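You operate a simulated robot arm through the tools that you are given. There is no shell and no other tool.

You are at the controls of a simulated robot arm. One attempt, no reset.

## Task
Clamp the cable stubs, press the loose red and white caps home, then free the stubs.
Fine: clamp slider at GRIP to clamp, back at FREE at the end. Leave the grey cap. Where these are worked on the way, their far stop is far enough and under half their travel is too little: clamp slider.

Only the result counts: the job must be done as asked and must still hold three seconds after the hand-in. Knocking over, shifting, dropping, spilling or breaking anything else fails it. A push-on lid holds only when it is set on centred and level and pressed home; a screw cap is set on level and turned clockwise until tight.

## Robot
A 7-joint arm with a two-finger gripper, fixed in place. Base frame: the origin is at the foot of the arm, x ahead of it, y to its left, z up; the work surface is at about z = 0. Lengths are in mm, angles in degrees, forces in N, time in s.
With the tool pointing down near the work surface it reaches from about 160 to 380 mm from the base axis. Its first joint turns from -72.0 to 72.0 degrees. Payload 0.6 kg.
Tool frame: the origin (TCP) lies between the finger pads and is the grasp point; the fingertips stand 22 mm ahead of it; z points along the fingers, y is the line along which they close. Largest opening 92 mm; the body of the gripper starts 65 mm behind the TCP.
Orientation is that of the tool frame in the base frame, as a unit quaternion [x, y, z, w]. With the fingers straight down and closing along the base's y, the tool's x points along the base's -x, its y along +y and its z along -z.

## Interface
- The arm moves only by the tool move_arm. Its argument "moves" is a list of rows, each a list of 7 numbers: the shift along the tool's x, y, z in mm, then the turn, a rotation vector about the tool's x, y, z in degrees, then the closure in counts, from 0 (fully open) to 255 (shut). In form: [[dx, dy, dz, rx, ry, rz, claw], ...]. A call has 1 to 20 rows; each row is the pose to reach, as a shift and turn from the pose commanded when the call began, along the tool's axes at that moment. Rows are played at 5 a second. More than 50 mm and 8.6 degrees between two rows, or a gripper value outside its range, and nothing of the call is played. A pose out of reach is approached as far as the arm can. The call stops where the force on the tool passes 50 N (or 10 N more than at its start, if that is more) or the arm is blocked; 0.2 s more then pass. Each finger halts on what it meets, pressing with about 26 N; the grip force reading is that of the motor and also rises with nothing between the fingers. The clock runs only during rows and for 0.2 s after the last one: add rows that repeat a pose to give the fingers time. The reply holds the time, the measured pose of the TCP, the force on the tool along the base axes, the opening and the grip force, in the units named above and with some noise, with the torque about the TCP (base axes, N m) and any sound that the robot's microphone picked up.
- Cameras (640 x 400 px; columns grow to the right, rows downward): "scene" is fixed at [49.7, -267.2, 403.2]; the picture's right is [0.83, -0.56, 0.00], its down [-0.34, -0.50, -0.80] and it looks along [0.45, 0.66, -0.60] (base axes); focal length 234 px, centre (320, 200). "wrist" rides on the gripper at [71, 19, -102] in the tool frame; the picture's right is [-0.26, 0.97, 0.00], its down [-0.75, -0.20, -0.62] and it looks along [-0.60, -0.16, 0.78] (tool axes); focal length 280 px, centre (320, 200). There is no depth. A picture from a camera that has moved, and an enlarged one, comes with that camera's place and axes in the base frame and with its lens.
- get_image(camera): a new picture of that camera. No time passes.
- enlarge(camera, box): a new picture of the part [left, top, right, bottom] of that camera's present view, enlarged. No time passes.
- finish_job(): hands the job in; it is judged then, once.

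Places have to be worked out from the pictures, the camera data and where the tool is seen. Open the gripper and draw the arm clear of the work before you hand the job in, unless the task says otherwise.

The tools are called by a JSON object that holds its "op" and its "data". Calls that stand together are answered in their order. move_arm: Moves the arm, as the interface text tells. Its arguments: {"type":"object","properties":{"moves":{"type":"array","items":{"type":"array","items":{"type":"number"}}}},"required":["moves"]} The other tools are called the same way: get_image (camera) takes a picture; enlarge (camera, box) takes an enlarged picture of a part of a camera's view; finish_job () hands the job in.

At the start:

```text
time: 0.0
tcp_pos: [199.9, -147.7, 263.1]
orientation: [-0.001, 1.0, 0.0, -0.001]
wrist_force: [0.6, 0.4, -0.4]
torque: [0.03, 0.02, -0.01]
width: 92.1
gripper_force: 0.0
```

scene: 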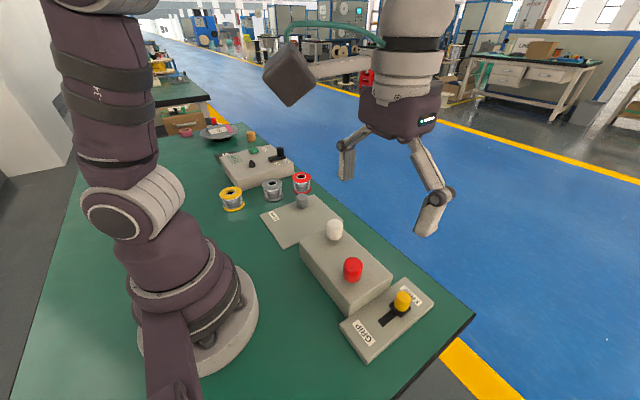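
wrist: 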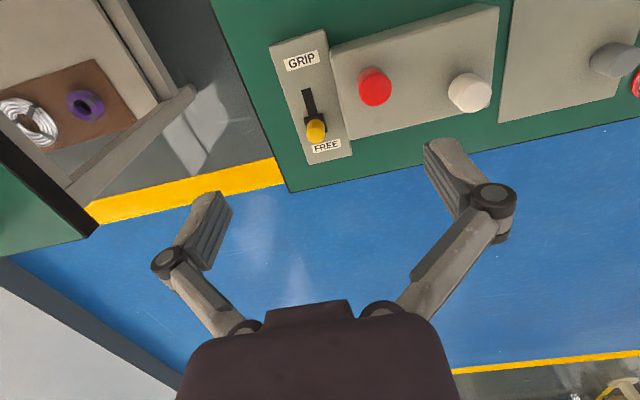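

I'll start with enlarged views of the work area to see the slider, the caps and the stubs.

{"op": "enlarge", "data": {"camera": "scene", "box": [240, 170, 460, 370]}}

{"op": "enlarge", "data": {"camera": "wrist", "box": [240, 0, 640, 200]}}

{"op": "enlarge", "data": {"camera": "scene", "box": [180, 110, 340, 230]}}

```text
2.00 times, centred on (350, 270) of scene
camera zoom: at [49.7, -267.2, 403.2], right [0.83, -0.56, 0.0], down [-0.34, -0.5, -0.8], along [0.45, 0.66, -0.6], focal length 468 px, centre (260, 60)
```

zoom: 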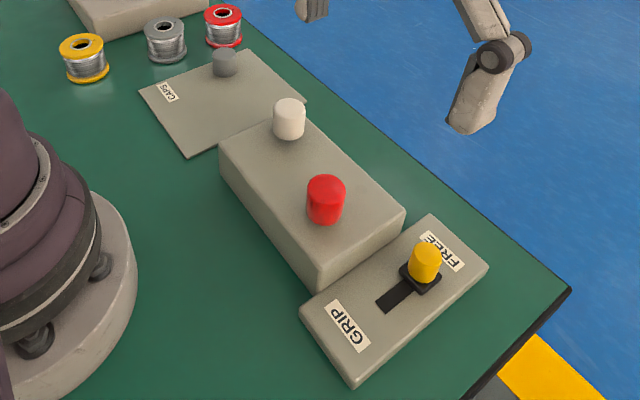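

```text
1.60 times, centred on (440, 100) of wrist
camera zoom: at [131.1, -126.4, 366.4], right [0.26, 0.97, 0.0], down [0.75, -0.2, 0.62], along [0.6, -0.16, -0.78], focal length 449 px, centre (128, 360)
```

zoom: 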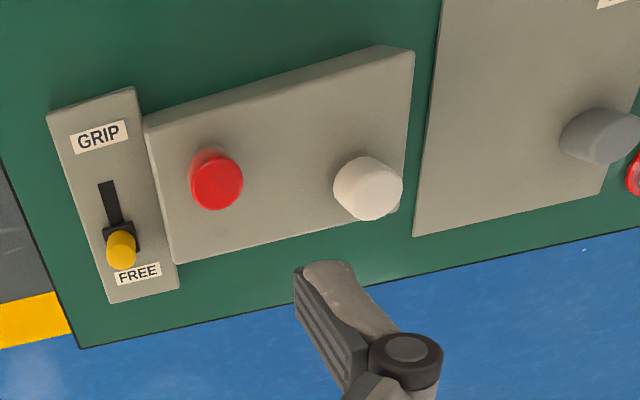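

```text
3.33 times, centred on (260, 170) of scene
camera zoom: at [49.7, -267.2, 403.2], right [0.83, -0.56, 0.0], down [-0.34, -0.5, -0.8], along [0.45, 0.66, -0.6], focal length 780 px, centre (520, 300)
```

zoom: 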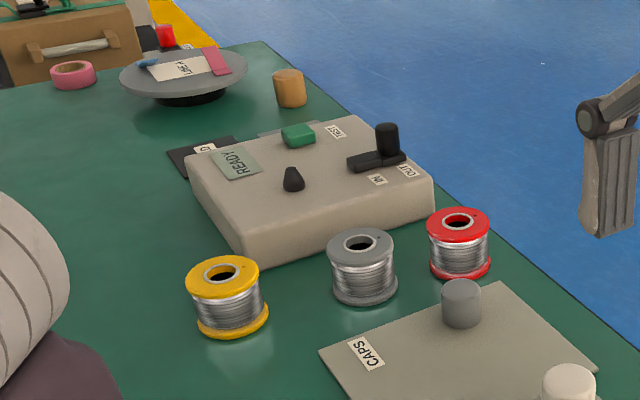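

From both cameras I judge the slider knob (yellow) to be at about (276, -168, top 55). Its slot runs along base x with GRIP toward -x. The red cap is near (229, -97, top 96) and the white cap near (258, -8, top 97). I'll lower the arm a bit for a closer wrist view of these.

{"op": "move_arm", "data": {"moves": [[-10, 2, 18, 0, 0, 0, 0], [-20, 3, 36, 0, 0, 0, 0], [-30, 5, 54, 0, 0, 0, 0], [-40, 7, 72, 0, 0, 0, 0], [-40, 7, 83, 0, 0, 0, 0], [-40, 7, 83, 0, 0, 0, 0]]}}

{"op": "get_image", "data": {"camera": "wrist"}}

{"op": "get_image", "data": {"camera": "scene"}}

```text
time: 1.4
tcp_pos: [241.6, -139.3, 181.7]
orientation: [0.0, 1.0, 0.0, -0.001]
wrist_force: [0.1, -0.1, 0.4]
torque: [-0.02, 0.02, 0.02]
width: 92.1
gripper_force: 0.0
```

```text
taken
camera wrist: at [171.4, -119.5, 283.3], right [0.26, 0.97, 0.0], down [0.75, -0.2, 0.62], along [0.6, -0.16, -0.78], focal length 280 px, centre (320, 200)
```

wrist: 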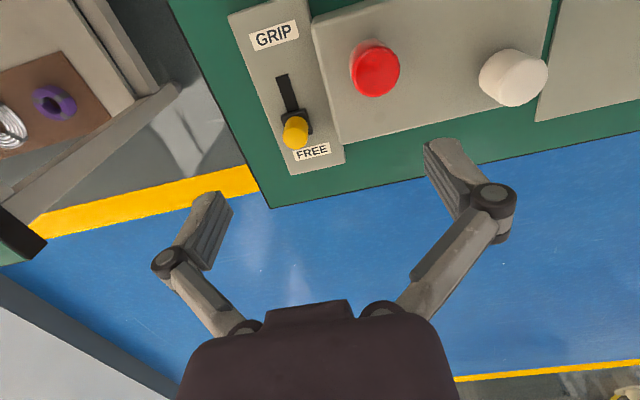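

```text
taken
```

scene: 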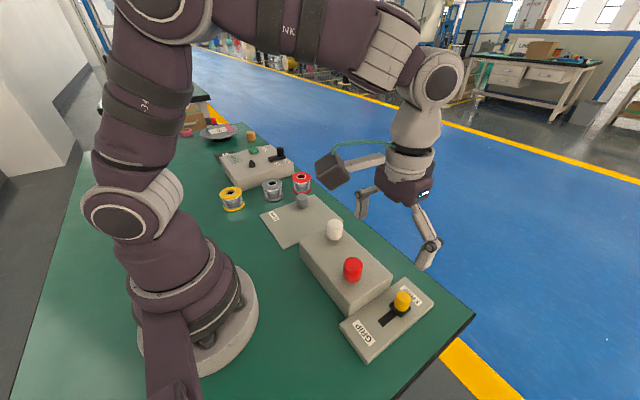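

The slider and caps look as expected from here. I'll enlarge this view to get better fixes on each feature.

{"op": "enlarge", "data": {"camera": "wrist", "box": [220, 0, 380, 180]}}

{"op": "enlarge", "data": {"camera": "wrist", "box": [300, 0, 580, 160]}}

{"op": "enlarge", "data": {"camera": "scene", "box": [290, 210, 450, 370]}}

```text
2.22 times, centred on (300, 90) of wrist
camera zoom: at [171.4, -119.5, 283.3], right [0.26, 0.97, 0.0], down [0.75, -0.2, 0.62], along [0.6, -0.16, -0.78], focal length 623 px, centre (364, 444)
```

zoom: 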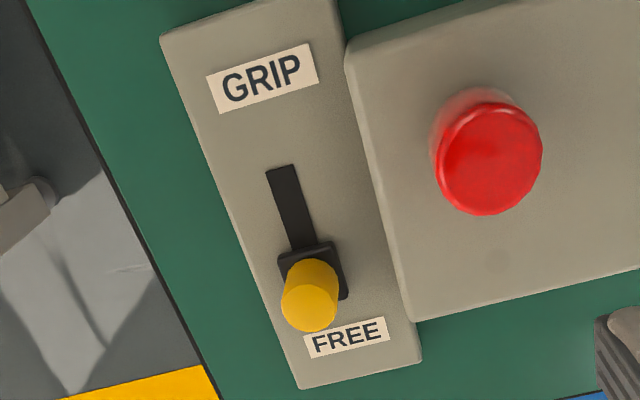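

```text
2.29 times, centred on (440, 80) of wrist
camera zoom: at [171.4, -119.5, 283.3], right [0.26, 0.97, 0.0], down [0.75, -0.2, 0.62], along [0.6, -0.16, -0.78], focal length 641 px, centre (46, 474)
```

zoom: 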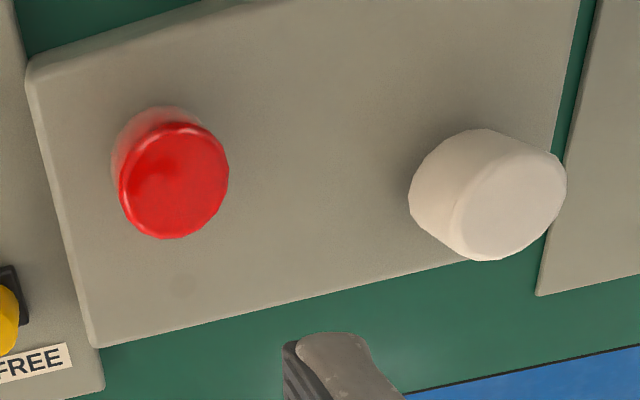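

```text
2.50 times, centred on (370, 290) of scene
camera zoom: at [49.7, -267.2, 403.2], right [0.83, -0.56, 0.0], down [-0.34, -0.5, -0.8], along [0.45, 0.66, -0.6], focal length 585 px, centre (195, -25)
```

zoom: 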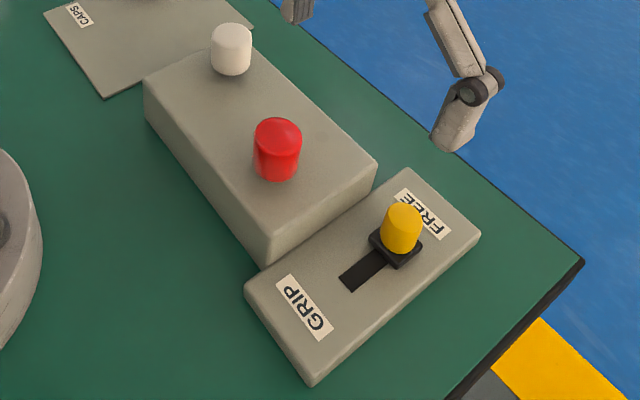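

The scene and wrist views agree that the panel top is at z≈17, the slot is at y≈-171, and the knob is about 22 mm wide with its centre near (276, -170.5). I'll hover above the knob at TCP z≈100 with the fingers partly closed, so they clear the neighbouring block, and look again.

{"op": "move_arm", "data": {"moves": [[-9, -8, 20, 0, 0, 0, 80], [-18, -16, 40, 0, 0, 0, 155], [-27, -24, 60, 0, 0, 0, 155], [-34.4, -31.2, 81.7, 0, 0, 0, 155], [-34.4, -31.2, 81.7, 0, 0, 0, 155], [-34.4, -31.2, 81.7, 0, 0, 0, 155]]}}

{"op": "get_image", "data": {"camera": "wrist"}}

{"op": "enlarge", "data": {"camera": "scene", "box": [290, 190, 490, 370]}}

```text
time: 2.8
tcp_pos: [274.7, -170.9, 99.2]
orientation: [0.0, 1.0, 0.0, 0.0]
wrist_force: [0.1, 1.1, -0.1]
torque: [0.03, -0.03, 0.02]
width: 35.9
gripper_force: 0.0
```

```text
taken
camera wrist: at [205.7, -150.6, 201.3], right [0.26, 0.97, 0.0], down [0.75, -0.2, 0.62], along [0.6, -0.16, -0.78], focal length 280 px, centre (320, 200)
```

wrist: 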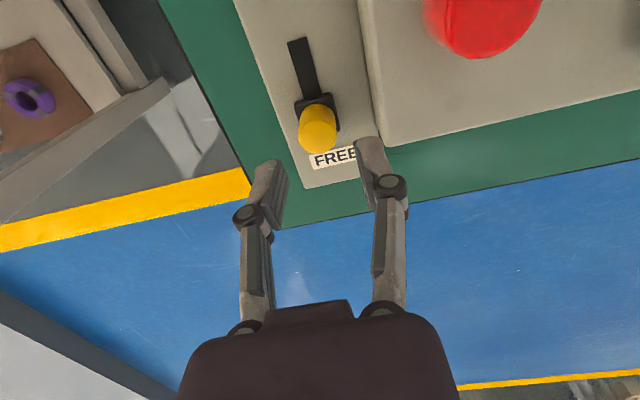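

```text
2.22 times, centred on (390, 280) of scene
camera zoom: at [49.7, -267.2, 403.2], right [0.83, -0.56, 0.0], down [-0.34, -0.5, -0.8], along [0.45, 0.66, -0.6], focal length 520 px, centre (164, 22)
```

zoom: 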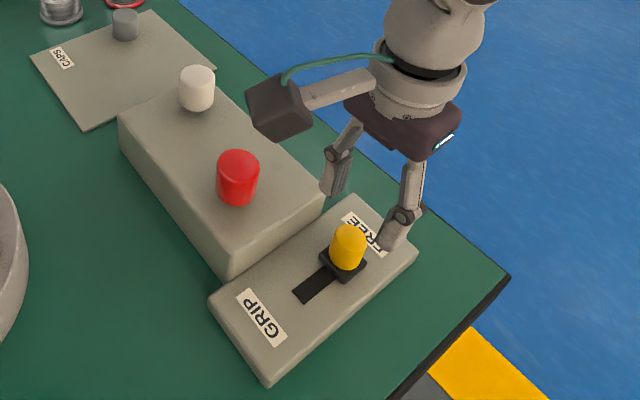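

The TCP sits almost directly over the knob, within about 2 mm. I'll lower it so the fingertips are at z≈33, straddling the knob above the black slider block, with the grip still open.

{"op": "move_arm", "data": {"moves": [[-0.5, 0.7, 15, 0, 0, 0, 155], [-0.5, 0.7, 30, 0, 0, 0, 155], [-0.5, 0.7, 40, 0, 0, 0, 155], [-0.5, 0.7, 44, 0, 0, 0, 155], [-0.5, 0.7, 44, 0, 0, 0, 155]]}}

{"op": "get_image", "data": {"camera": "wrist"}}

{"op": "enlarge", "data": {"camera": "scene", "box": [320, 230, 460, 370]}}

```text
time: 4.0
tcp_pos: [276.6, -169.5, 55.6]
orientation: [0.0, 1.0, 0.0, 0.0]
wrist_force: [-0.5, -0.5, 0.5]
torque: [0.02, -0.01, 0.01]
width: 35.9
gripper_force: 0.1
```

```text
taken
camera wrist: at [206.0, -150.1, 157.6], right [0.26, 0.96, 0.0], down [0.75, -0.2, 0.62], along [0.6, -0.16, -0.78], focal length 280 px, centre (320, 200)
```

wrist: 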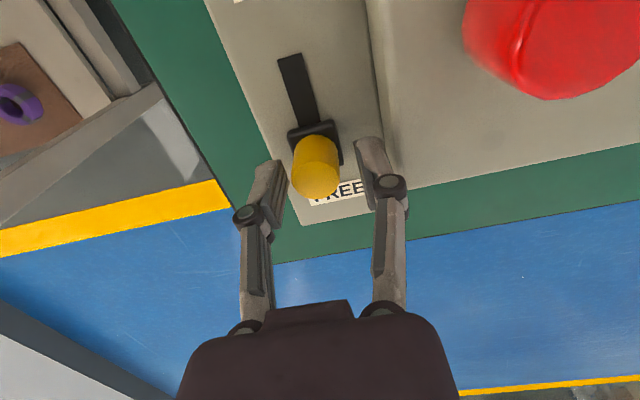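

```text
2.86 times, centred on (390, 300) of scene
camera zoom: at [49.7, -267.2, 403.2], right [0.83, -0.56, 0.0], down [-0.34, -0.5, -0.8], along [0.45, 0.66, -0.6], focal length 669 px, centre (120, -86)
```

zoom: 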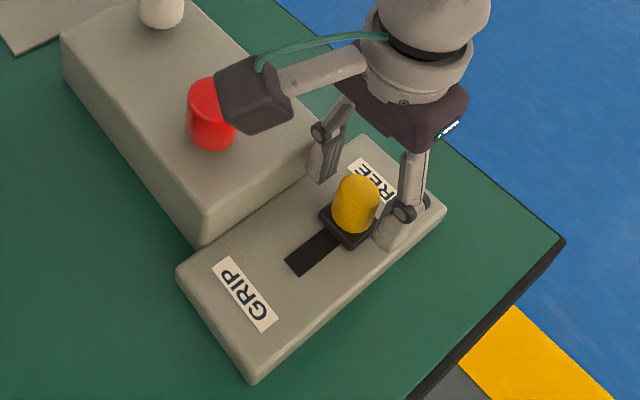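

The fingers straddle the knob with clearance on both sides. I'll close on it now and check the opening.

{"op": "move_arm", "data": {"moves": [[0, -0.7, 0, 0, 0, 0, 190], [0, -0.7, 0, 0, 0, 0, 255], [0, -0.7, 0, 0, 0, 0, 255], [0, -0.7, 0, 0, 0, 0, 255]]}}

{"op": "get_image", "data": {"camera": "wrist"}}

```text
time: 5.0
tcp_pos: [275.6, -171.2, 54.9]
orientation: [0.001, 1.0, -0.002, 0.0]
wrist_force: [1.5, -24.4, -4.0]
torque: [-0.44, -0.14, 0.02]
width: 22.8
gripper_force: 28.2
```

```text
taken
camera wrist: at [205.7, -151.4, 157.8], right [0.26, 0.96, 0.0], down [0.75, -0.2, 0.63], along [0.6, -0.17, -0.78], focal length 280 px, centre (320, 200)
```

wrist: 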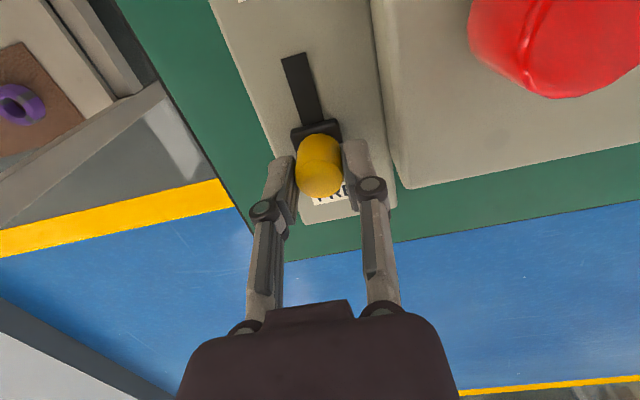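

The opening reads 22.8 mm, so the fingers are on the knob, but there's a lateral load of about -24 N along y. The knob is therefore slightly off the TCP centre toward -y. I'll shift -y by about 1 mm to balance the grip before moving the slider.

{"op": "move_arm", "data": {"moves": [[0, -0.5, 0, 0, 0, 0, 255], [0, -1.0, 0, 0, 0, 0, 255], [0, -1.0, 0, 0, 0, 0, 255]]}}

{"op": "enlarge", "data": {"camera": "wrist", "box": [240, 100, 400, 240]}}

```text
time: 5.8
tcp_pos: [276.1, -171.1, 56.4]
orientation: [0.0, 1.0, 0.0, 0.0]
wrist_force: [-0.6, -21.3, 6.5]
torque: [-0.4, 0.1, 0.05]
width: 22.5
gripper_force: 27.8
```

```text
2.86 times, centred on (320, 170) of wrist
camera zoom: at [205.8, -151.9, 157.9], right [0.26, 0.97, 0.0], down [0.75, -0.2, 0.63], along [0.6, -0.16, -0.78], focal length 801 px, centre (320, 286)
```

zoom: 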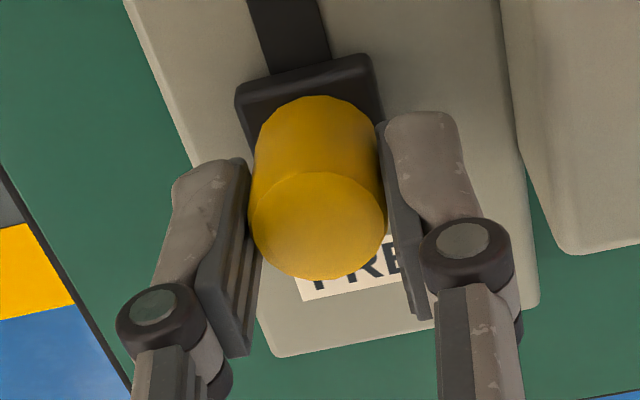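

The lateral force dropped only a little, to -21 N. I'll shift a further 2 mm in -y and watch the trend.

{"op": "move_arm", "data": {"moves": [[0, -1.0, 0, 0, 0, 0, 255], [0, -2.0, 0, 0, 0, 0, 255], [0, -2.0, 0, 0, 0, 0, 255], [0, -2.0, 0, 0, 0, 0, 255]]}}

```text
time: 6.8
tcp_pos: [276.3, -171.7, 55.2]
orientation: [-0.001, 1.0, 0.002, 0.001]
wrist_force: [-4.7, 12.8, 22.0]
torque: [0.33, 0.24, 0.03]
width: 22.3
gripper_force: 28.0
```

The lateral force has crossed zero to +12.8 N, so centre is about 0.7 mm back. The vertical load is also 22 N, so I'll ease up slightly.

{"op": "move_arm", "data": {"moves": [[0, 0.7, -0.5, 0, 0, 0, 255], [0, 0.7, -1.0, 0, 0, 0, 255], [0, 0.7, -1.0, 0, 0, 0, 255]]}}

```text
time: 7.6
tcp_pos: [275.4, -172.2, 55.4]
orientation: [-0.001, 1.0, 0.002, -0.002]
wrist_force: [1.5, 16.3, -22.1]
torque: [0.2, -0.39, -0.04]
width: 22.6
gripper_force: 28.0
```

The arm is stiff: 1 mm swings the z force by about 44 N. I'll go back half of that, then start sliding the knob toward GRIP (base -x, tool +x) in small steps and check the forces.

{"op": "move_arm", "data": {"moves": [[0, 0.4, 0.5, 0, 0, 0, 255], [2, 0.4, 0.5, 0, 0, 0, 255], [5, 0.4, 0.5, 0, 0, 0, 255], [8, 0.4, 0.5, 0, 0, 0, 255], [8, 0.4, 0.5, 0, 0, 0, 255]]}}

{"op": "get_image", "data": {"camera": "wrist"}}

```text
time: 8.8
tcp_pos: [267.7, -171.8, 54.9]
orientation: [0.0, 1.0, 0.0, 0.0]
wrist_force: [0.4, 23.5, -11.0]
torque: [0.46, -0.01, -0.06]
width: 22.9
gripper_force: 27.7
```

```text
taken
camera wrist: at [197.8, -152.5, 158.0], right [0.26, 0.97, 0.0], down [0.75, -0.2, 0.62], along [0.6, -0.16, -0.78], focal length 280 px, centre (320, 200)
```

wrist: 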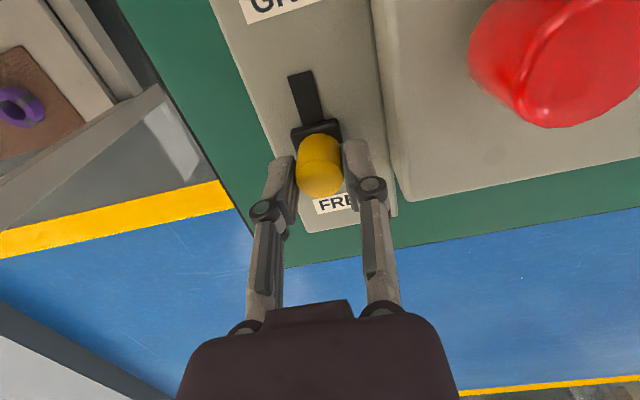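

The slider follows with almost no x force. I'll correct y by +0.8 mm for the lateral load and carry on toward GRIP.

{"op": "move_arm", "data": {"moves": [[0, 0.8, 0.2, 0, 0, 0, 255], [4, 0.8, 0.2, 0, 0, 0, 255], [8, 0.8, 0.2, 0, 0, 0, 255], [12, 0.8, 0.2, 0, 0, 0, 255], [16, 0.8, 0.2, 0, 0, 0, 255], [16, 0.8, 0.2, 0, 0, 0, 255]]}}

{"op": "get_image", "data": {"camera": "wrist"}}

{"op": "enlarge", "data": {"camera": "scene", "box": [320, 230, 460, 370]}}

```text
time: 10.2
tcp_pos: [252.0, -171.9, 55.9]
orientation: [-0.001, 1.0, -0.001, 0.001]
wrist_force: [-0.4, 12.2, 10.2]
torque: [0.25, -0.15, 0.06]
width: 22.6
gripper_force: 28.1
```

```text
taken
camera wrist: at [181.8, -151.9, 157.9], right [0.26, 0.96, 0.0], down [0.75, -0.2, 0.63], along [0.6, -0.16, -0.78], focal length 280 px, centre (320, 200)
```

wrist: 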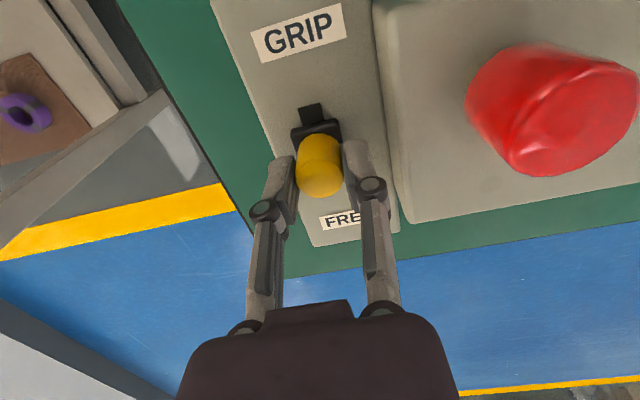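

```text
2.86 times, centred on (390, 300) of scene
camera zoom: at [49.7, -267.2, 403.2], right [0.83, -0.56, 0.0], down [-0.34, -0.5, -0.8], along [0.45, 0.66, -0.6], focal length 669 px, centre (120, -86)
```

zoom: 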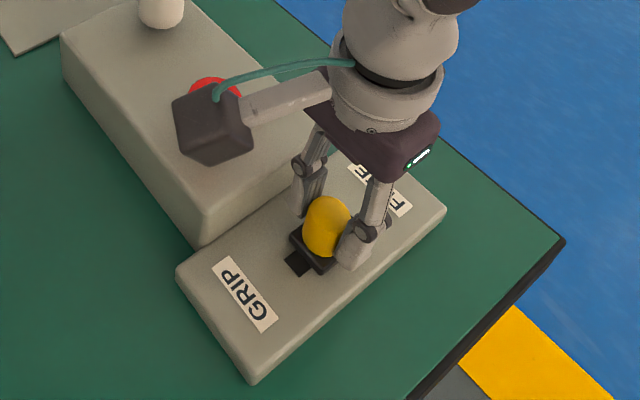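

The slider is at x≈252 and some of the slot remains ahead of it. I'll continue in smaller steps toward the far stop.

{"op": "move_arm", "data": {"moves": [[3, 0.3, -0.2, 0, 0, 0, 255], [6, 0.3, -0.2, 0, 0, 0, 255], [8, 0.3, -0.2, 0, 0, 0, 255], [10, 0.3, -0.2, 0, 0, 0, 255], [10, 0.3, -0.2, 0, 0, 0, 255]]}}

{"op": "get_image", "data": {"camera": "wrist"}}

```text
time: 11.4
tcp_pos: [242.0, -171.7, 55.6]
orientation: [0.0, 1.0, -0.001, 0.0]
wrist_force: [0.6, -0.7, 1.6]
torque: [-0.03, -0.34, -0.02]
width: 22.8
gripper_force: 28.0
```

```text
taken
camera wrist: at [171.8, -151.9, 157.9], right [0.26, 0.96, 0.0], down [0.75, -0.2, 0.63], along [0.6, -0.16, -0.78], focal length 280 px, centre (320, 200)
```

wrist: 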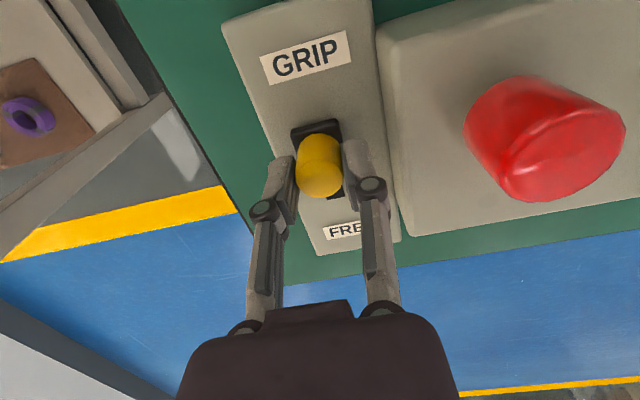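

Forces are near zero and the slider has moved about 34 mm. I'll keep going in 1–2 mm steps to find the stop.

{"op": "move_arm", "data": {"moves": [[1, 0, 0, 0, 0, 0, 255], [2, 0, 0, 0, 0, 0, 255], [3, 0, 0, 0, 0, 0, 255], [4, 0, 0, 0, 0, 0, 255], [4, 0, 0, 0, 0, 0, 255]]}}

{"op": "enlarge", "data": {"camera": "wrist", "box": [220, 20, 420, 260]}}

```text
time: 12.6
tcp_pos: [236.7, -172.6, 56.6]
orientation: [0.001, 1.0, -0.001, 0.0]
wrist_force: [0.4, -16.3, -15.7]
torque: [-0.29, -0.31, 0.05]
width: 22.7
gripper_force: 28.1
```

```text
1.67 times, centred on (320, 140) of wrist
camera zoom: at [167.5, -151.8, 158.0], right [0.26, 0.96, 0.0], down [0.75, -0.2, 0.62], along [0.6, -0.17, -0.78], focal length 467 px, centre (320, 300)
```

zoom: 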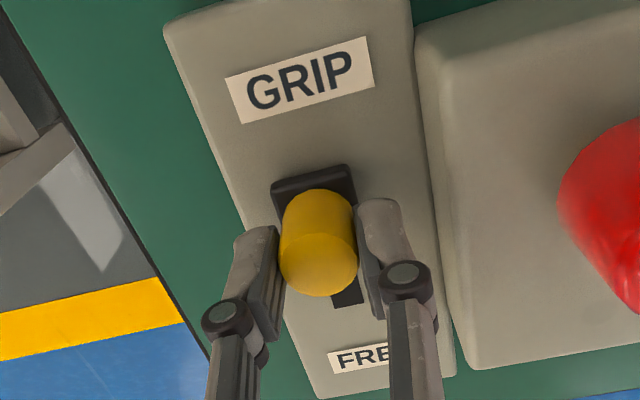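

There's no x reaction yet, so I'll continue in 1 mm steps and trim y and z slightly against the side loads.

{"op": "move_arm", "data": {"moves": [[1, -0.3, 0.3, 0, 0, 0, 255], [2, -0.3, 0.3, 0, 0, 0, 255], [3, -0.3, 0.3, 0, 0, 0, 255], [4, -0.3, 0.3, 0, 0, 0, 255], [5, -0.3, 0.3, 0, 0, 0, 255], [5, -0.3, 0.3, 0, 0, 0, 255]]}}

{"op": "enlarge", "data": {"camera": "wrist", "box": [220, 20, 420, 260]}}

{"op": "enlarge", "data": {"camera": "scene", "box": [320, 230, 460, 370]}}

```text
time: 14.0
tcp_pos: [234.1, -172.0, 55.5]
orientation: [-0.001, 1.0, -0.001, 0.002]
wrist_force: [21.5, -8.2, 8.4]
torque: [-0.21, -0.51, 0.0]
width: 22.9
gripper_force: 28.3
```

```text
1.67 times, centred on (320, 140) of wrist
camera zoom: at [163.1, -152.0, 158.1], right [0.26, 0.97, 0.0], down [0.75, -0.2, 0.63], along [0.61, -0.16, -0.78], focal length 467 px, centre (320, 300)
```

zoom: 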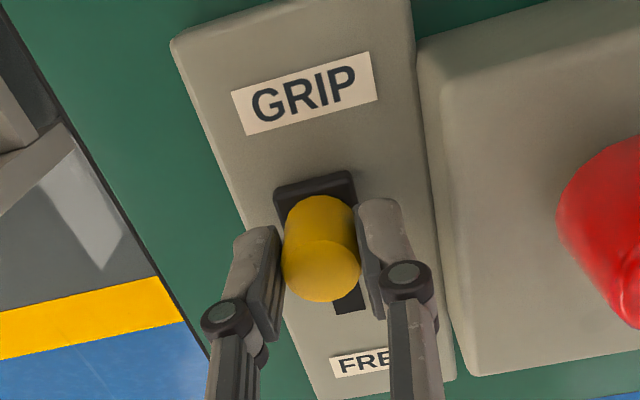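

```text
2.86 times, centred on (390, 300) of scene
camera zoom: at [49.7, -267.1, 403.2], right [0.83, -0.56, 0.0], down [-0.34, -0.5, -0.8], along [0.45, 0.66, -0.6], focal length 669 px, centre (120, -86)
```

zoom: 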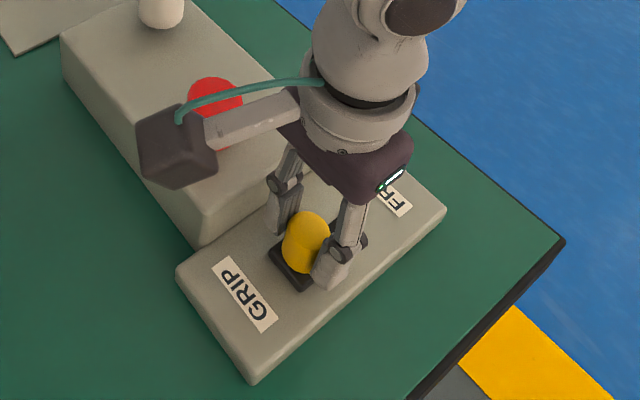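

The x reaction has risen to 21.5 N and the block sits at the GRIP end of the slot, so it's at the stop. I'll ease back slightly, open the fingers and rise, then check the slider stays there.

{"op": "move_arm", "data": {"moves": [[-0.5, 0, 0, 0, 0, 0, 255], [-0.5, 0, 0, 0, 0, 0, 155], [-0.5, 0, 0, 0, 0, 0, 155], [-0.5, 0, 0, 0, 0, 0, 155], [-0.5, 0, -20, 0, 0, 0, 155], [-0.5, 0, -45, 0, 0, 0, 155], [-0.5, 0, -75, 0, 0, 0, 155], [-0.5, 0, -75, 0, 0, 0, 155]]}}

{"op": "get_image", "data": {"camera": "wrist"}}

{"op": "enlarge", "data": {"camera": "scene", "box": [290, 200, 460, 370]}}

```text
time: 15.8
tcp_pos: [233.4, -173.1, 131.4]
orientation: [0.0, 1.0, 0.0, 0.0]
wrist_force: [-0.5, 0.7, 0.2]
torque: [0.0, -0.02, 0.02]
width: 36.3
gripper_force: 0.1
```

```text
taken
camera wrist: at [163.6, -151.7, 233.8], right [0.26, 0.97, 0.0], down [0.75, -0.2, 0.62], along [0.6, -0.16, -0.78], focal length 280 px, centre (320, 200)
```

wrist: 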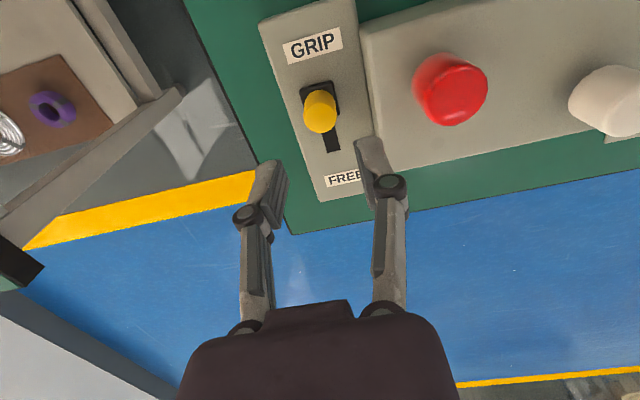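

```text
2.35 times, centred on (375, 285) of scene
camera zoom: at [49.7, -267.2, 403.2], right [0.83, -0.56, 0.0], down [-0.34, -0.5, -0.8], along [0.45, 0.66, -0.6], focal length 551 px, centre (191, 0)
```

zoom: 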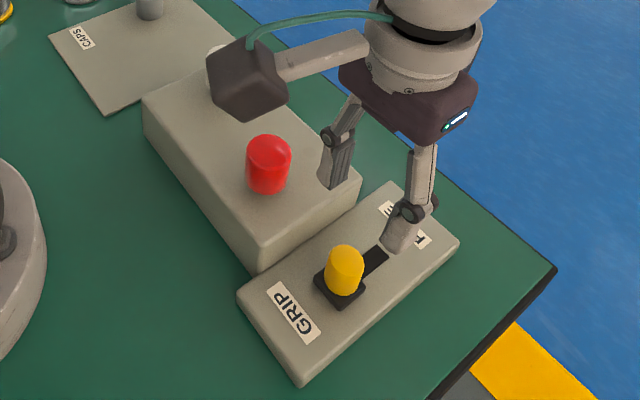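

The slider holds at GRIP, and the panel is at the same pixels as before, so it hasn't shifted. Now I'll close the fingers and move above the red cap at TCP z≈150 for a precise look.

{"op": "move_arm", "data": {"moves": [[0, 0, -18.6, 0, 0, 0, 200], [2, 20, -18.6, 0, 0, 0, 255], [4, 40, -18.6, 0, 0, 0, 255], [4.9, 60, -18.6, 0, 0, 0, 255], [4.9, 75.6, -18.6, 0, 0, 0, 255], [4.9, 75.6, -18.6, 0, 0, 0, 255], [4.9, 75.6, -18.6, 0, 0, 0, 255]]}}

{"op": "get_image", "data": {"camera": "wrist"}}

{"op": "enlarge", "data": {"camera": "scene", "box": [290, 170, 430, 310]}}

```text
time: 17.4
tcp_pos: [228.3, -96.2, 150.0]
orientation: [0.0, 1.0, 0.0, 0.0]
wrist_force: [-0.5, 0.6, 0.2]
torque: [0.01, 0.0, 0.0]
width: 0.0
gripper_force: 26.0
```

```text
taken
camera wrist: at [158.4, -75.7, 252.0], right [0.26, 0.97, 0.0], down [0.75, -0.2, 0.62], along [0.6, -0.16, -0.78], focal length 280 px, centre (320, 200)
```

wrist: 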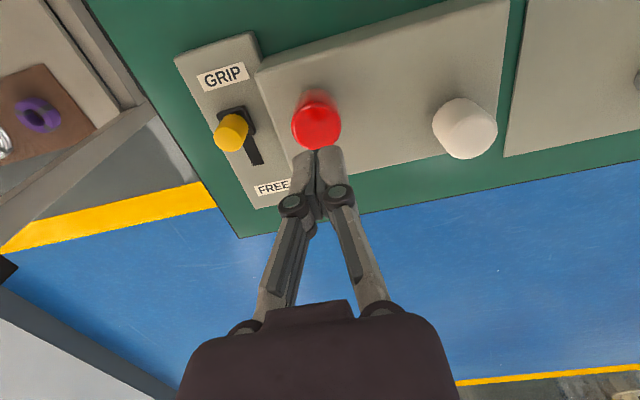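

```text
2.86 times, centred on (360, 240) of scene
camera zoom: at [49.7, -267.2, 403.2], right [0.83, -0.56, 0.0], down [-0.34, -0.5, -0.8], along [0.45, 0.66, -0.6], focal length 669 px, centre (206, 86)
```

zoom: 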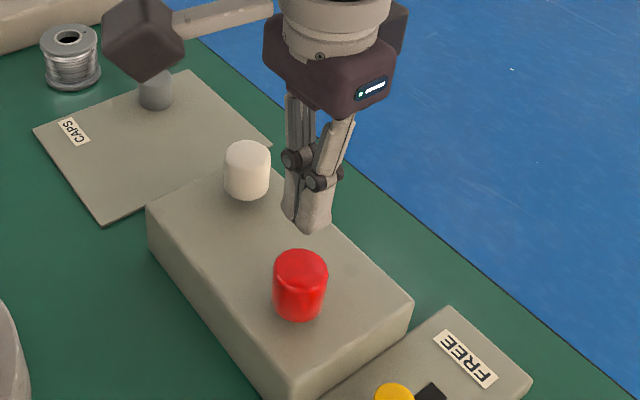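

The cap's top face appears just ahead of the closed fingertips. I'll enlarge to fix its centre precisely.

{"op": "enlarge", "data": {"camera": "wrist", "box": [260, 70, 380, 190]}}

{"op": "enlarge", "data": {"camera": "wrist", "box": [410, 70, 530, 190]}}

{"op": "enlarge", "data": {"camera": "scene", "box": [340, 240, 400, 300]}}

```text
3.33 times, centred on (320, 130) of wrist
camera zoom: at [158.4, -75.7, 252.0], right [0.26, 0.97, 0.0], down [0.75, -0.2, 0.62], along [0.6, -0.16, -0.78], focal length 935 px, centre (320, 433)
```

zoom: 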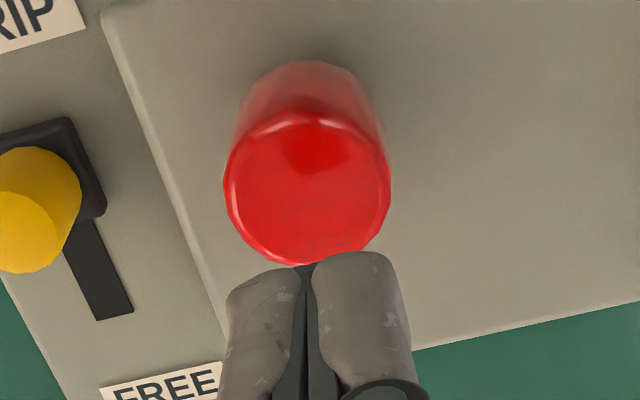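

```text
3.33 times, centred on (470, 130) of wrist
camera zoom: at [158.4, -75.7, 252.0], right [0.26, 0.97, 0.0], down [0.75, -0.2, 0.62], along [0.6, -0.16, -0.78], focal length 935 px, centre (-180, 433)
```

zoom: 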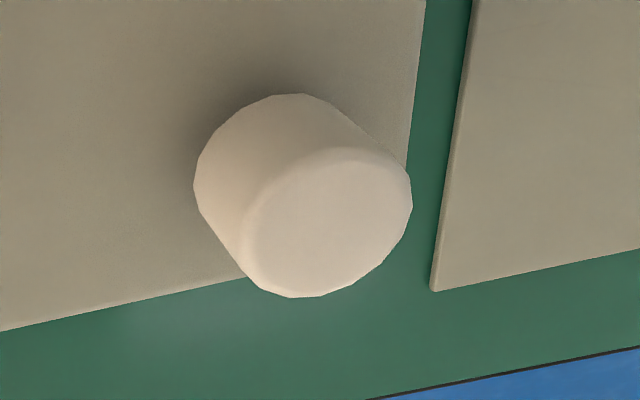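

```text
6.67 times, centred on (370, 270) of scene
camera zoom: at [49.7, -267.2, 403.2], right [0.83, -0.56, 0.0], down [-0.34, -0.5, -0.8], along [0.45, 0.66, -0.6], focal length 1561 px, centre (-13, -267)
```

zoom: 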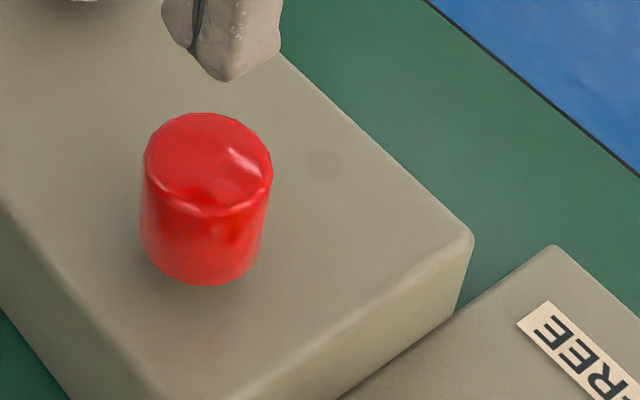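

The red cap's top centre works out to about (226, -96.5, 91) with a radius of about 15 mm. I'll move over it and lower until the fingertips are about 8 mm above it, then check alignment from both cameras.

{"op": "move_arm", "data": {"moves": [[2.4, -1, 8, 0, 0, 0, 255], [2.4, -1, 16, 0, 0, 0, 255], [2.4, -1, 23, 0, 0, 0, 255], [2.4, -1, 28, 0, 0, 0, 255], [2.4, -1, 28, 0, 0, 0, 255]]}}

{"op": "enlarge", "data": {"camera": "wrist", "box": [250, 60, 390, 200]}}

{"op": "enlarge", "data": {"camera": "scene", "box": [330, 220, 410, 300]}}

```text
time: 18.6
tcp_pos: [225.1, -96.4, 122.4]
orientation: [-0.001, 1.0, 0.0, 0.0]
wrist_force: [-0.1, -0.6, 0.4]
torque: [-0.03, -0.05, -0.03]
width: 0.1
gripper_force: 26.4
```

```text
2.86 times, centred on (320, 130) of wrist
camera zoom: at [156.1, -76.9, 223.7], right [0.26, 0.97, 0.0], down [0.75, -0.2, 0.63], along [0.6, -0.16, -0.78], focal length 801 px, centre (320, 400)
```

zoom: 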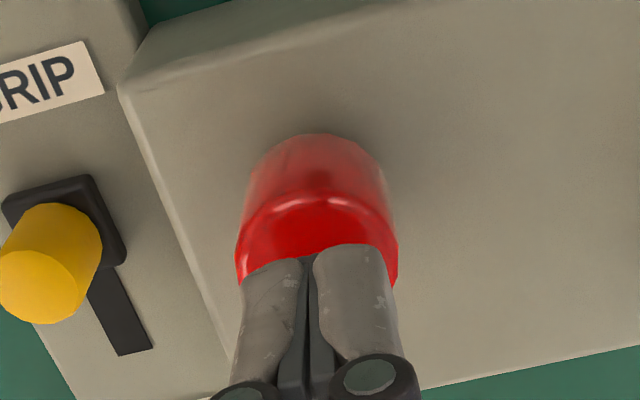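

```text
5.00 times, centred on (370, 260) of scene
camera zoom: at [49.7, -267.2, 403.2], right [0.83, -0.56, 0.0], down [-0.34, -0.5, -0.8], along [0.45, 0.66, -0.6], focal length 1170 px, centre (70, -100)
```

zoom: 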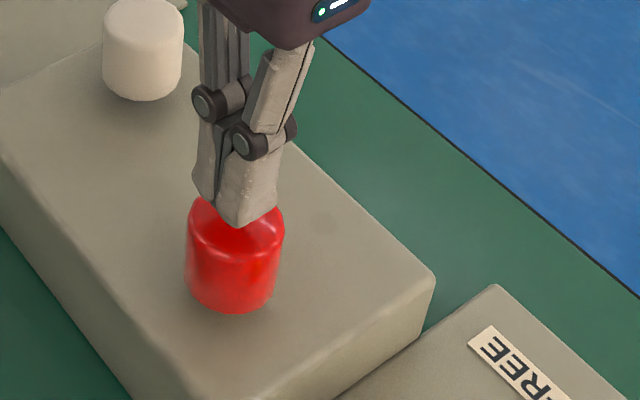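

Comparing finger and cap positions along each camera's horizontal axis puts the cap within about 0.5 mm of the TCP axis, so it's well centred. I'll lower in fine steps until contact and start pressing, watching force and sound.

{"op": "move_arm", "data": {"moves": [[0, -0.4, 2, 0, 0, 0, 255], [0, -0.4, 4, 0, 0, 0, 255], [0, -0.4, 5, 0, 0, 0, 255], [0, -0.4, 6, 0, 0, 0, 255], [0, -0.4, 7, 0, 0, 0, 255], [0, -0.4, 8, 0, 0, 0, 255], [0, -0.4, 8.5, 0, 0, 0, 255], [0, -0.4, 9, 0, 0, 0, 255], [0, -0.4, 9, 0, 0, 0, 255]]}}

{"op": "enlarge", "data": {"camera": "scene", "box": [330, 220, 410, 300]}}

```text
time: 20.6
tcp_pos: [225.6, -97.8, 113.1]
orientation: [0.0, 1.0, 0.0, 0.0]
wrist_force: [-0.5, 0.6, -0.3]
torque: [0.05, -0.03, 0.03]
width: 0.0
gripper_force: 26.2
```

```text
5.00 times, centred on (370, 260) of scene
camera zoom: at [49.7, -267.2, 403.2], right [0.83, -0.56, 0.0], down [-0.34, -0.5, -0.8], along [0.45, 0.66, -0.6], focal length 1170 px, centre (70, -100)
```

zoom: 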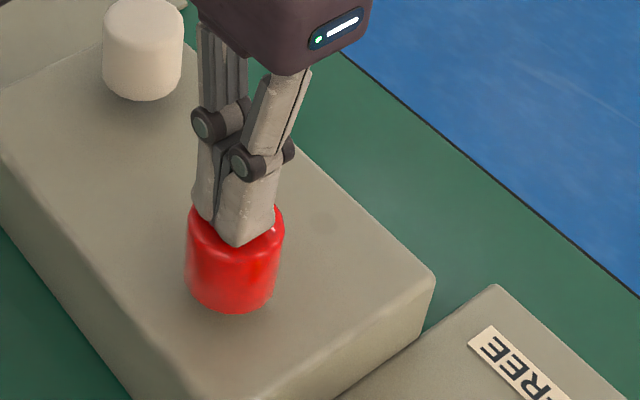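

There's no contact yet at nominal fingertip z≈91. The image suggests about 2 mm remain, so I'll continue in 0.5 mm steps.

{"op": "move_arm", "data": {"moves": [[0, 0, 0.5, 0, 0, 0, 255], [0, 0, 1, 0, 0, 0, 255], [0, 0, 1.5, 0, 0, 0, 255], [0, 0, 2, 0, 0, 0, 255], [0, 0, 2.5, 0, 0, 0, 255], [0, 0, 3, 0, 0, 0, 255], [0, 0, 3.5, 0, 0, 0, 255], [0, 0, 3.5, 0, 0, 0, 255]]}}

{"op": "enlarge", "data": {"camera": "scene", "box": [330, 220, 410, 300]}}

```text
time: 22.4
tcp_pos: [226.3, -97.2, 109.3]
orientation: [0.0, 1.0, 0.0, 0.0]
wrist_force: [1.1, 0.1, 2.6]
torque: [-0.01, -0.03, -0.02]
width: 5.9
gripper_force: 25.9
```

```text
5.00 times, centred on (370, 260) of scene
camera zoom: at [49.7, -267.2, 403.2], right [0.83, -0.56, 0.0], down [-0.34, -0.5, -0.8], along [0.45, 0.66, -0.6], focal length 1170 px, centre (70, -100)
```

zoom: 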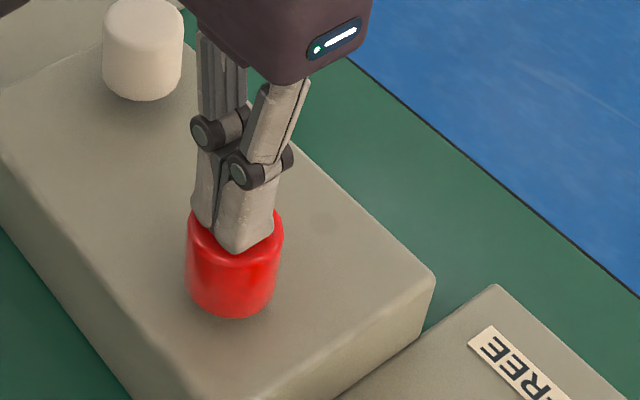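

Contact is made: +2.6 N, and the cap has started to move down slightly. The opening now reads 5.9 mm, which is odd, so I'll look from the wrist before pressing further.

{"op": "enlarge", "data": {"camera": "wrist", "box": [250, 60, 390, 200]}}

{"op": "enlarge", "data": {"camera": "scene", "box": [345, 240, 395, 290]}}

```text
2.86 times, centred on (320, 130) of wrist
camera zoom: at [156.2, -77.4, 211.0], right [0.26, 0.97, 0.0], down [0.75, -0.2, 0.63], along [0.6, -0.16, -0.78], focal length 801 px, centre (320, 400)
```

zoom: 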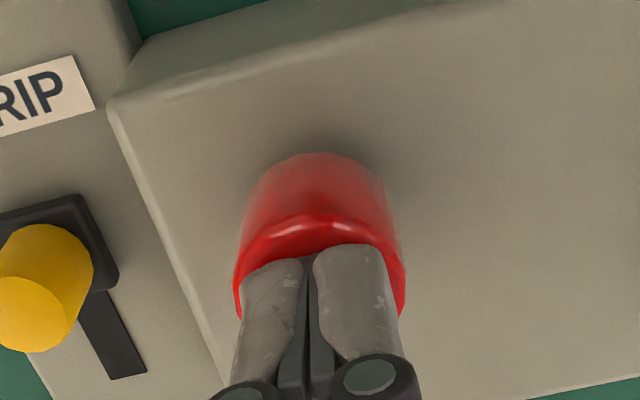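

```text
8.00 times, centred on (370, 265) of scene
camera zoom: at [49.7, -267.2, 403.2], right [0.83, -0.56, 0.0], down [-0.34, -0.5, -0.8], along [0.45, 0.66, -0.6], focal length 1873 px, centre (-80, -320)
```

zoom: 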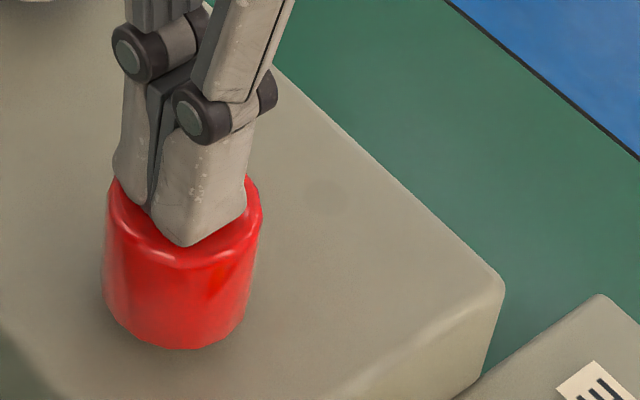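

The fingers still look shut and centred on the cap, and the cap is level. I'll press on in 0.5 mm steps.

{"op": "move_arm", "data": {"moves": [[0, 0, 0.5, 0, 0, 0, 255], [0, 0, 1, 0, 0, 0, 255], [0, 0, 1.5, 0, 0, 0, 255], [0, 0, 2, 0, 0, 0, 255], [0, 0, 2, 0, 0, 0, 255]]}}

{"op": "enlarge", "data": {"camera": "scene", "box": [345, 240, 395, 290]}}

{"op": "enlarge", "data": {"camera": "wrist", "box": [250, 60, 390, 200]}}

```text
time: 23.6
tcp_pos: [225.5, -97.1, 106.5]
orientation: [0.001, 1.0, 0.0, 0.0]
wrist_force: [-0.2, -1.5, 2.7]
torque: [-0.03, 0.02, 0.0]
width: 6.2
gripper_force: 25.9
```

```text
8.00 times, centred on (370, 265) of scene
camera zoom: at [49.7, -267.2, 403.2], right [0.83, -0.56, 0.0], down [-0.34, -0.5, -0.8], along [0.45, 0.66, -0.6], focal length 1873 px, centre (-80, -320)
```

zoom: 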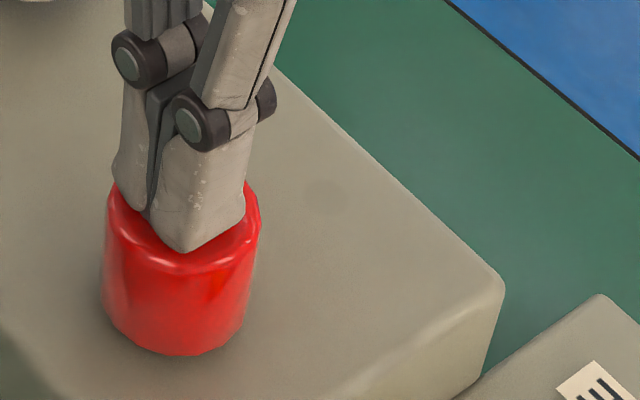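

```text
2.86 times, centred on (320, 130) of wrist
camera zoom: at [156.3, -77.2, 208.8], right [0.26, 0.96, 0.0], down [0.75, -0.2, 0.62], along [0.6, -0.16, -0.78], focal length 801 px, centre (320, 400)
```

zoom: 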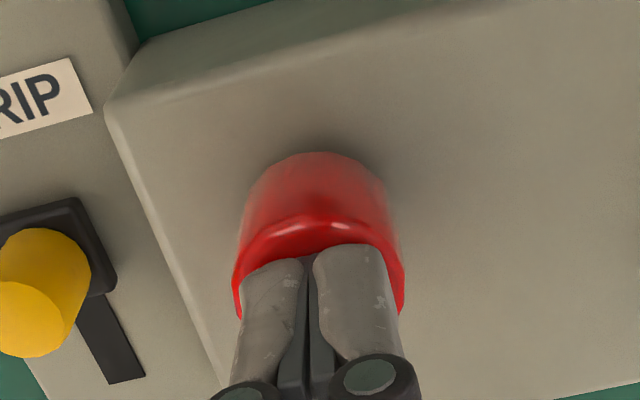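

The cap moves down with the tool at a steady 2.7 N. I'll keep pressing until the force rises, which should mean it's home.

{"op": "move_arm", "data": {"moves": [[0, 0, 0.5, 0, 0, 0, 255], [0, 0, 1, 0, 0, 0, 255], [0, 0, 1.5, 0, 0, 0, 255], [0, 0, 2, 0, 0, 0, 255], [0, 0, 2.5, 0, 0, 0, 255], [0, 0, 3, 0, 0, 0, 255], [0, 0, 3, 0, 0, 0, 255]]}}

{"op": "enlarge", "data": {"camera": "scene", "box": [345, 240, 395, 290]}}

{"op": "enlarge", "data": {"camera": "wrist", "box": [250, 60, 390, 200]}}

```text
time: 25.2
tcp_pos: [226.0, -97.1, 103.5]
orientation: [0.0, 1.0, 0.0, 0.0]
wrist_force: [1.4, -0.8, 3.8]
torque: [-0.04, -0.04, 0.01]
width: 5.9
gripper_force: 25.6
```

```text
8.00 times, centred on (370, 265) of scene
camera zoom: at [49.7, -267.2, 403.2], right [0.83, -0.56, 0.0], down [-0.34, -0.5, -0.8], along [0.45, 0.66, -0.6], focal length 1873 px, centre (-80, -320)
```

zoom: 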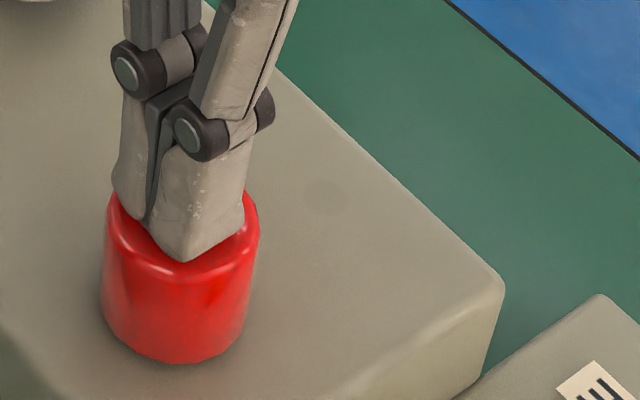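

```text
2.86 times, centred on (320, 130) of wrist
camera zoom: at [156.3, -77.3, 206.1], right [0.26, 0.96, 0.0], down [0.75, -0.2, 0.63], along [0.6, -0.16, -0.78], focal length 801 px, centre (320, 400)
```

zoom: 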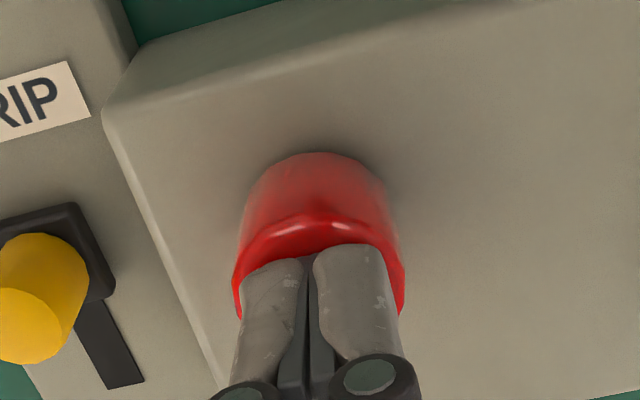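

The cap is still descending level at about 4 N. I'll carry on in 0.5 mm steps.

{"op": "move_arm", "data": {"moves": [[0, 0, 0.5, 0, 0, 0, 255], [0, 0, 1, 0, 0, 0, 255], [0, 0, 1.5, 0, 0, 0, 255], [0, 0, 2, 0, 0, 0, 255], [0, 0, 2.5, 0, 0, 0, 255], [0, 0, 3, 0, 0, 0, 255], [0, 0, 3, 0, 0, 0, 255]]}}

{"op": "enlarge", "data": {"camera": "scene", "box": [345, 240, 395, 290]}}

{"op": "enlarge", "data": {"camera": "wrist", "box": [250, 60, 390, 200]}}

```text
time: 26.8
tcp_pos: [226.8, -97.7, 100.4]
orientation: [0.0, 1.0, 0.0, -0.001]
wrist_force: [1.5, 1.3, 11.3]
torque: [0.02, -0.02, 0.03]
width: 5.9
gripper_force: 25.9
```

```text
8.00 times, centred on (370, 265) of scene
camera zoom: at [49.7, -267.2, 403.2], right [0.83, -0.56, 0.0], down [-0.34, -0.5, -0.8], along [0.45, 0.66, -0.6], focal length 1873 px, centre (-80, -320)
```

zoom: 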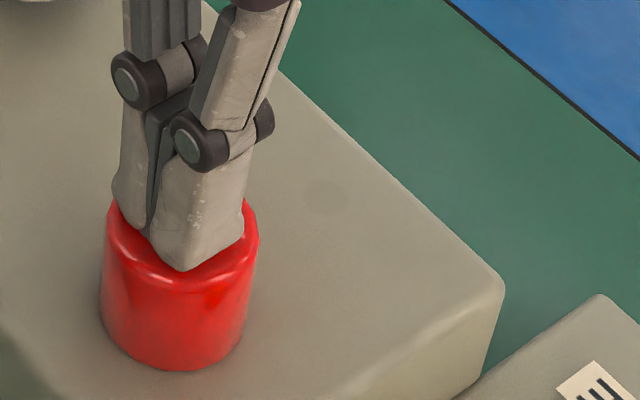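

```text
2.86 times, centred on (320, 130) of wrist
camera zoom: at [156.4, -77.5, 203.1], right [0.26, 0.97, 0.0], down [0.75, -0.2, 0.63], along [0.6, -0.16, -0.78], focal length 801 px, centre (320, 400)
```

zoom: 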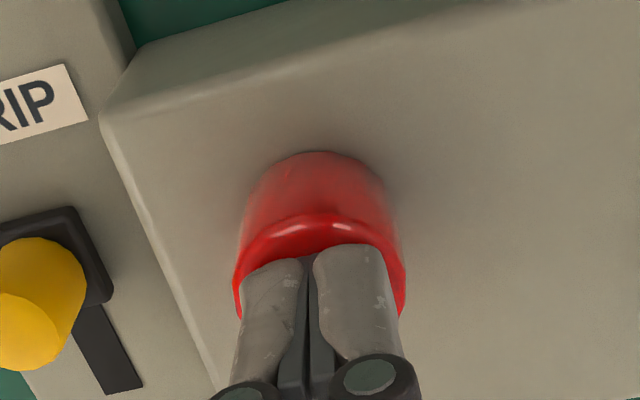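

The force has risen to 11 N, so seating is beginning. I'll go on in smaller steps toward firm seating.

{"op": "move_arm", "data": {"moves": [[0, 0, 0.3, 0, 0, 0, 255], [0, 0, 0.6, 0, 0, 0, 255], [0, 0, 0.9, 0, 0, 0, 255], [0, 0, 1.2, 0, 0, 0, 255], [0, 0, 1.5, 0, 0, 0, 255], [0, 0, 1.5, 0, 0, 0, 255]]}}

{"op": "enlarge", "data": {"camera": "scene", "box": [345, 240, 395, 290]}}

```text
time: 27.8
tcp_pos: [227.3, -97.7, 100.5]
orientation: [0.0, 1.0, 0.0, 0.001]
wrist_force: [-5.5, 3.2, 23.6]
torque: [0.05, 0.14, 0.0]
width: 6.0
gripper_force: 25.3
stopped in row 4: the force on the tool passed its limit at 53 N (the readings are from after the stop); the commanded pose is now the measured one
```

```text
8.00 times, centred on (370, 265) of scene
camera zoom: at [49.7, -267.2, 403.2], right [0.83, -0.56, 0.0], down [-0.34, -0.5, -0.8], along [0.45, 0.66, -0.6], focal length 1873 px, centre (-80, -320)
```

zoom: 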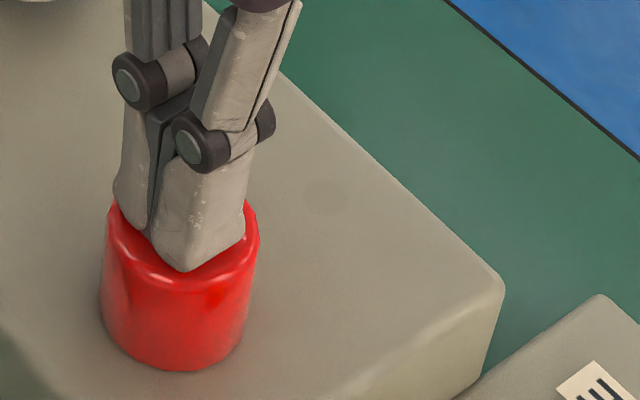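

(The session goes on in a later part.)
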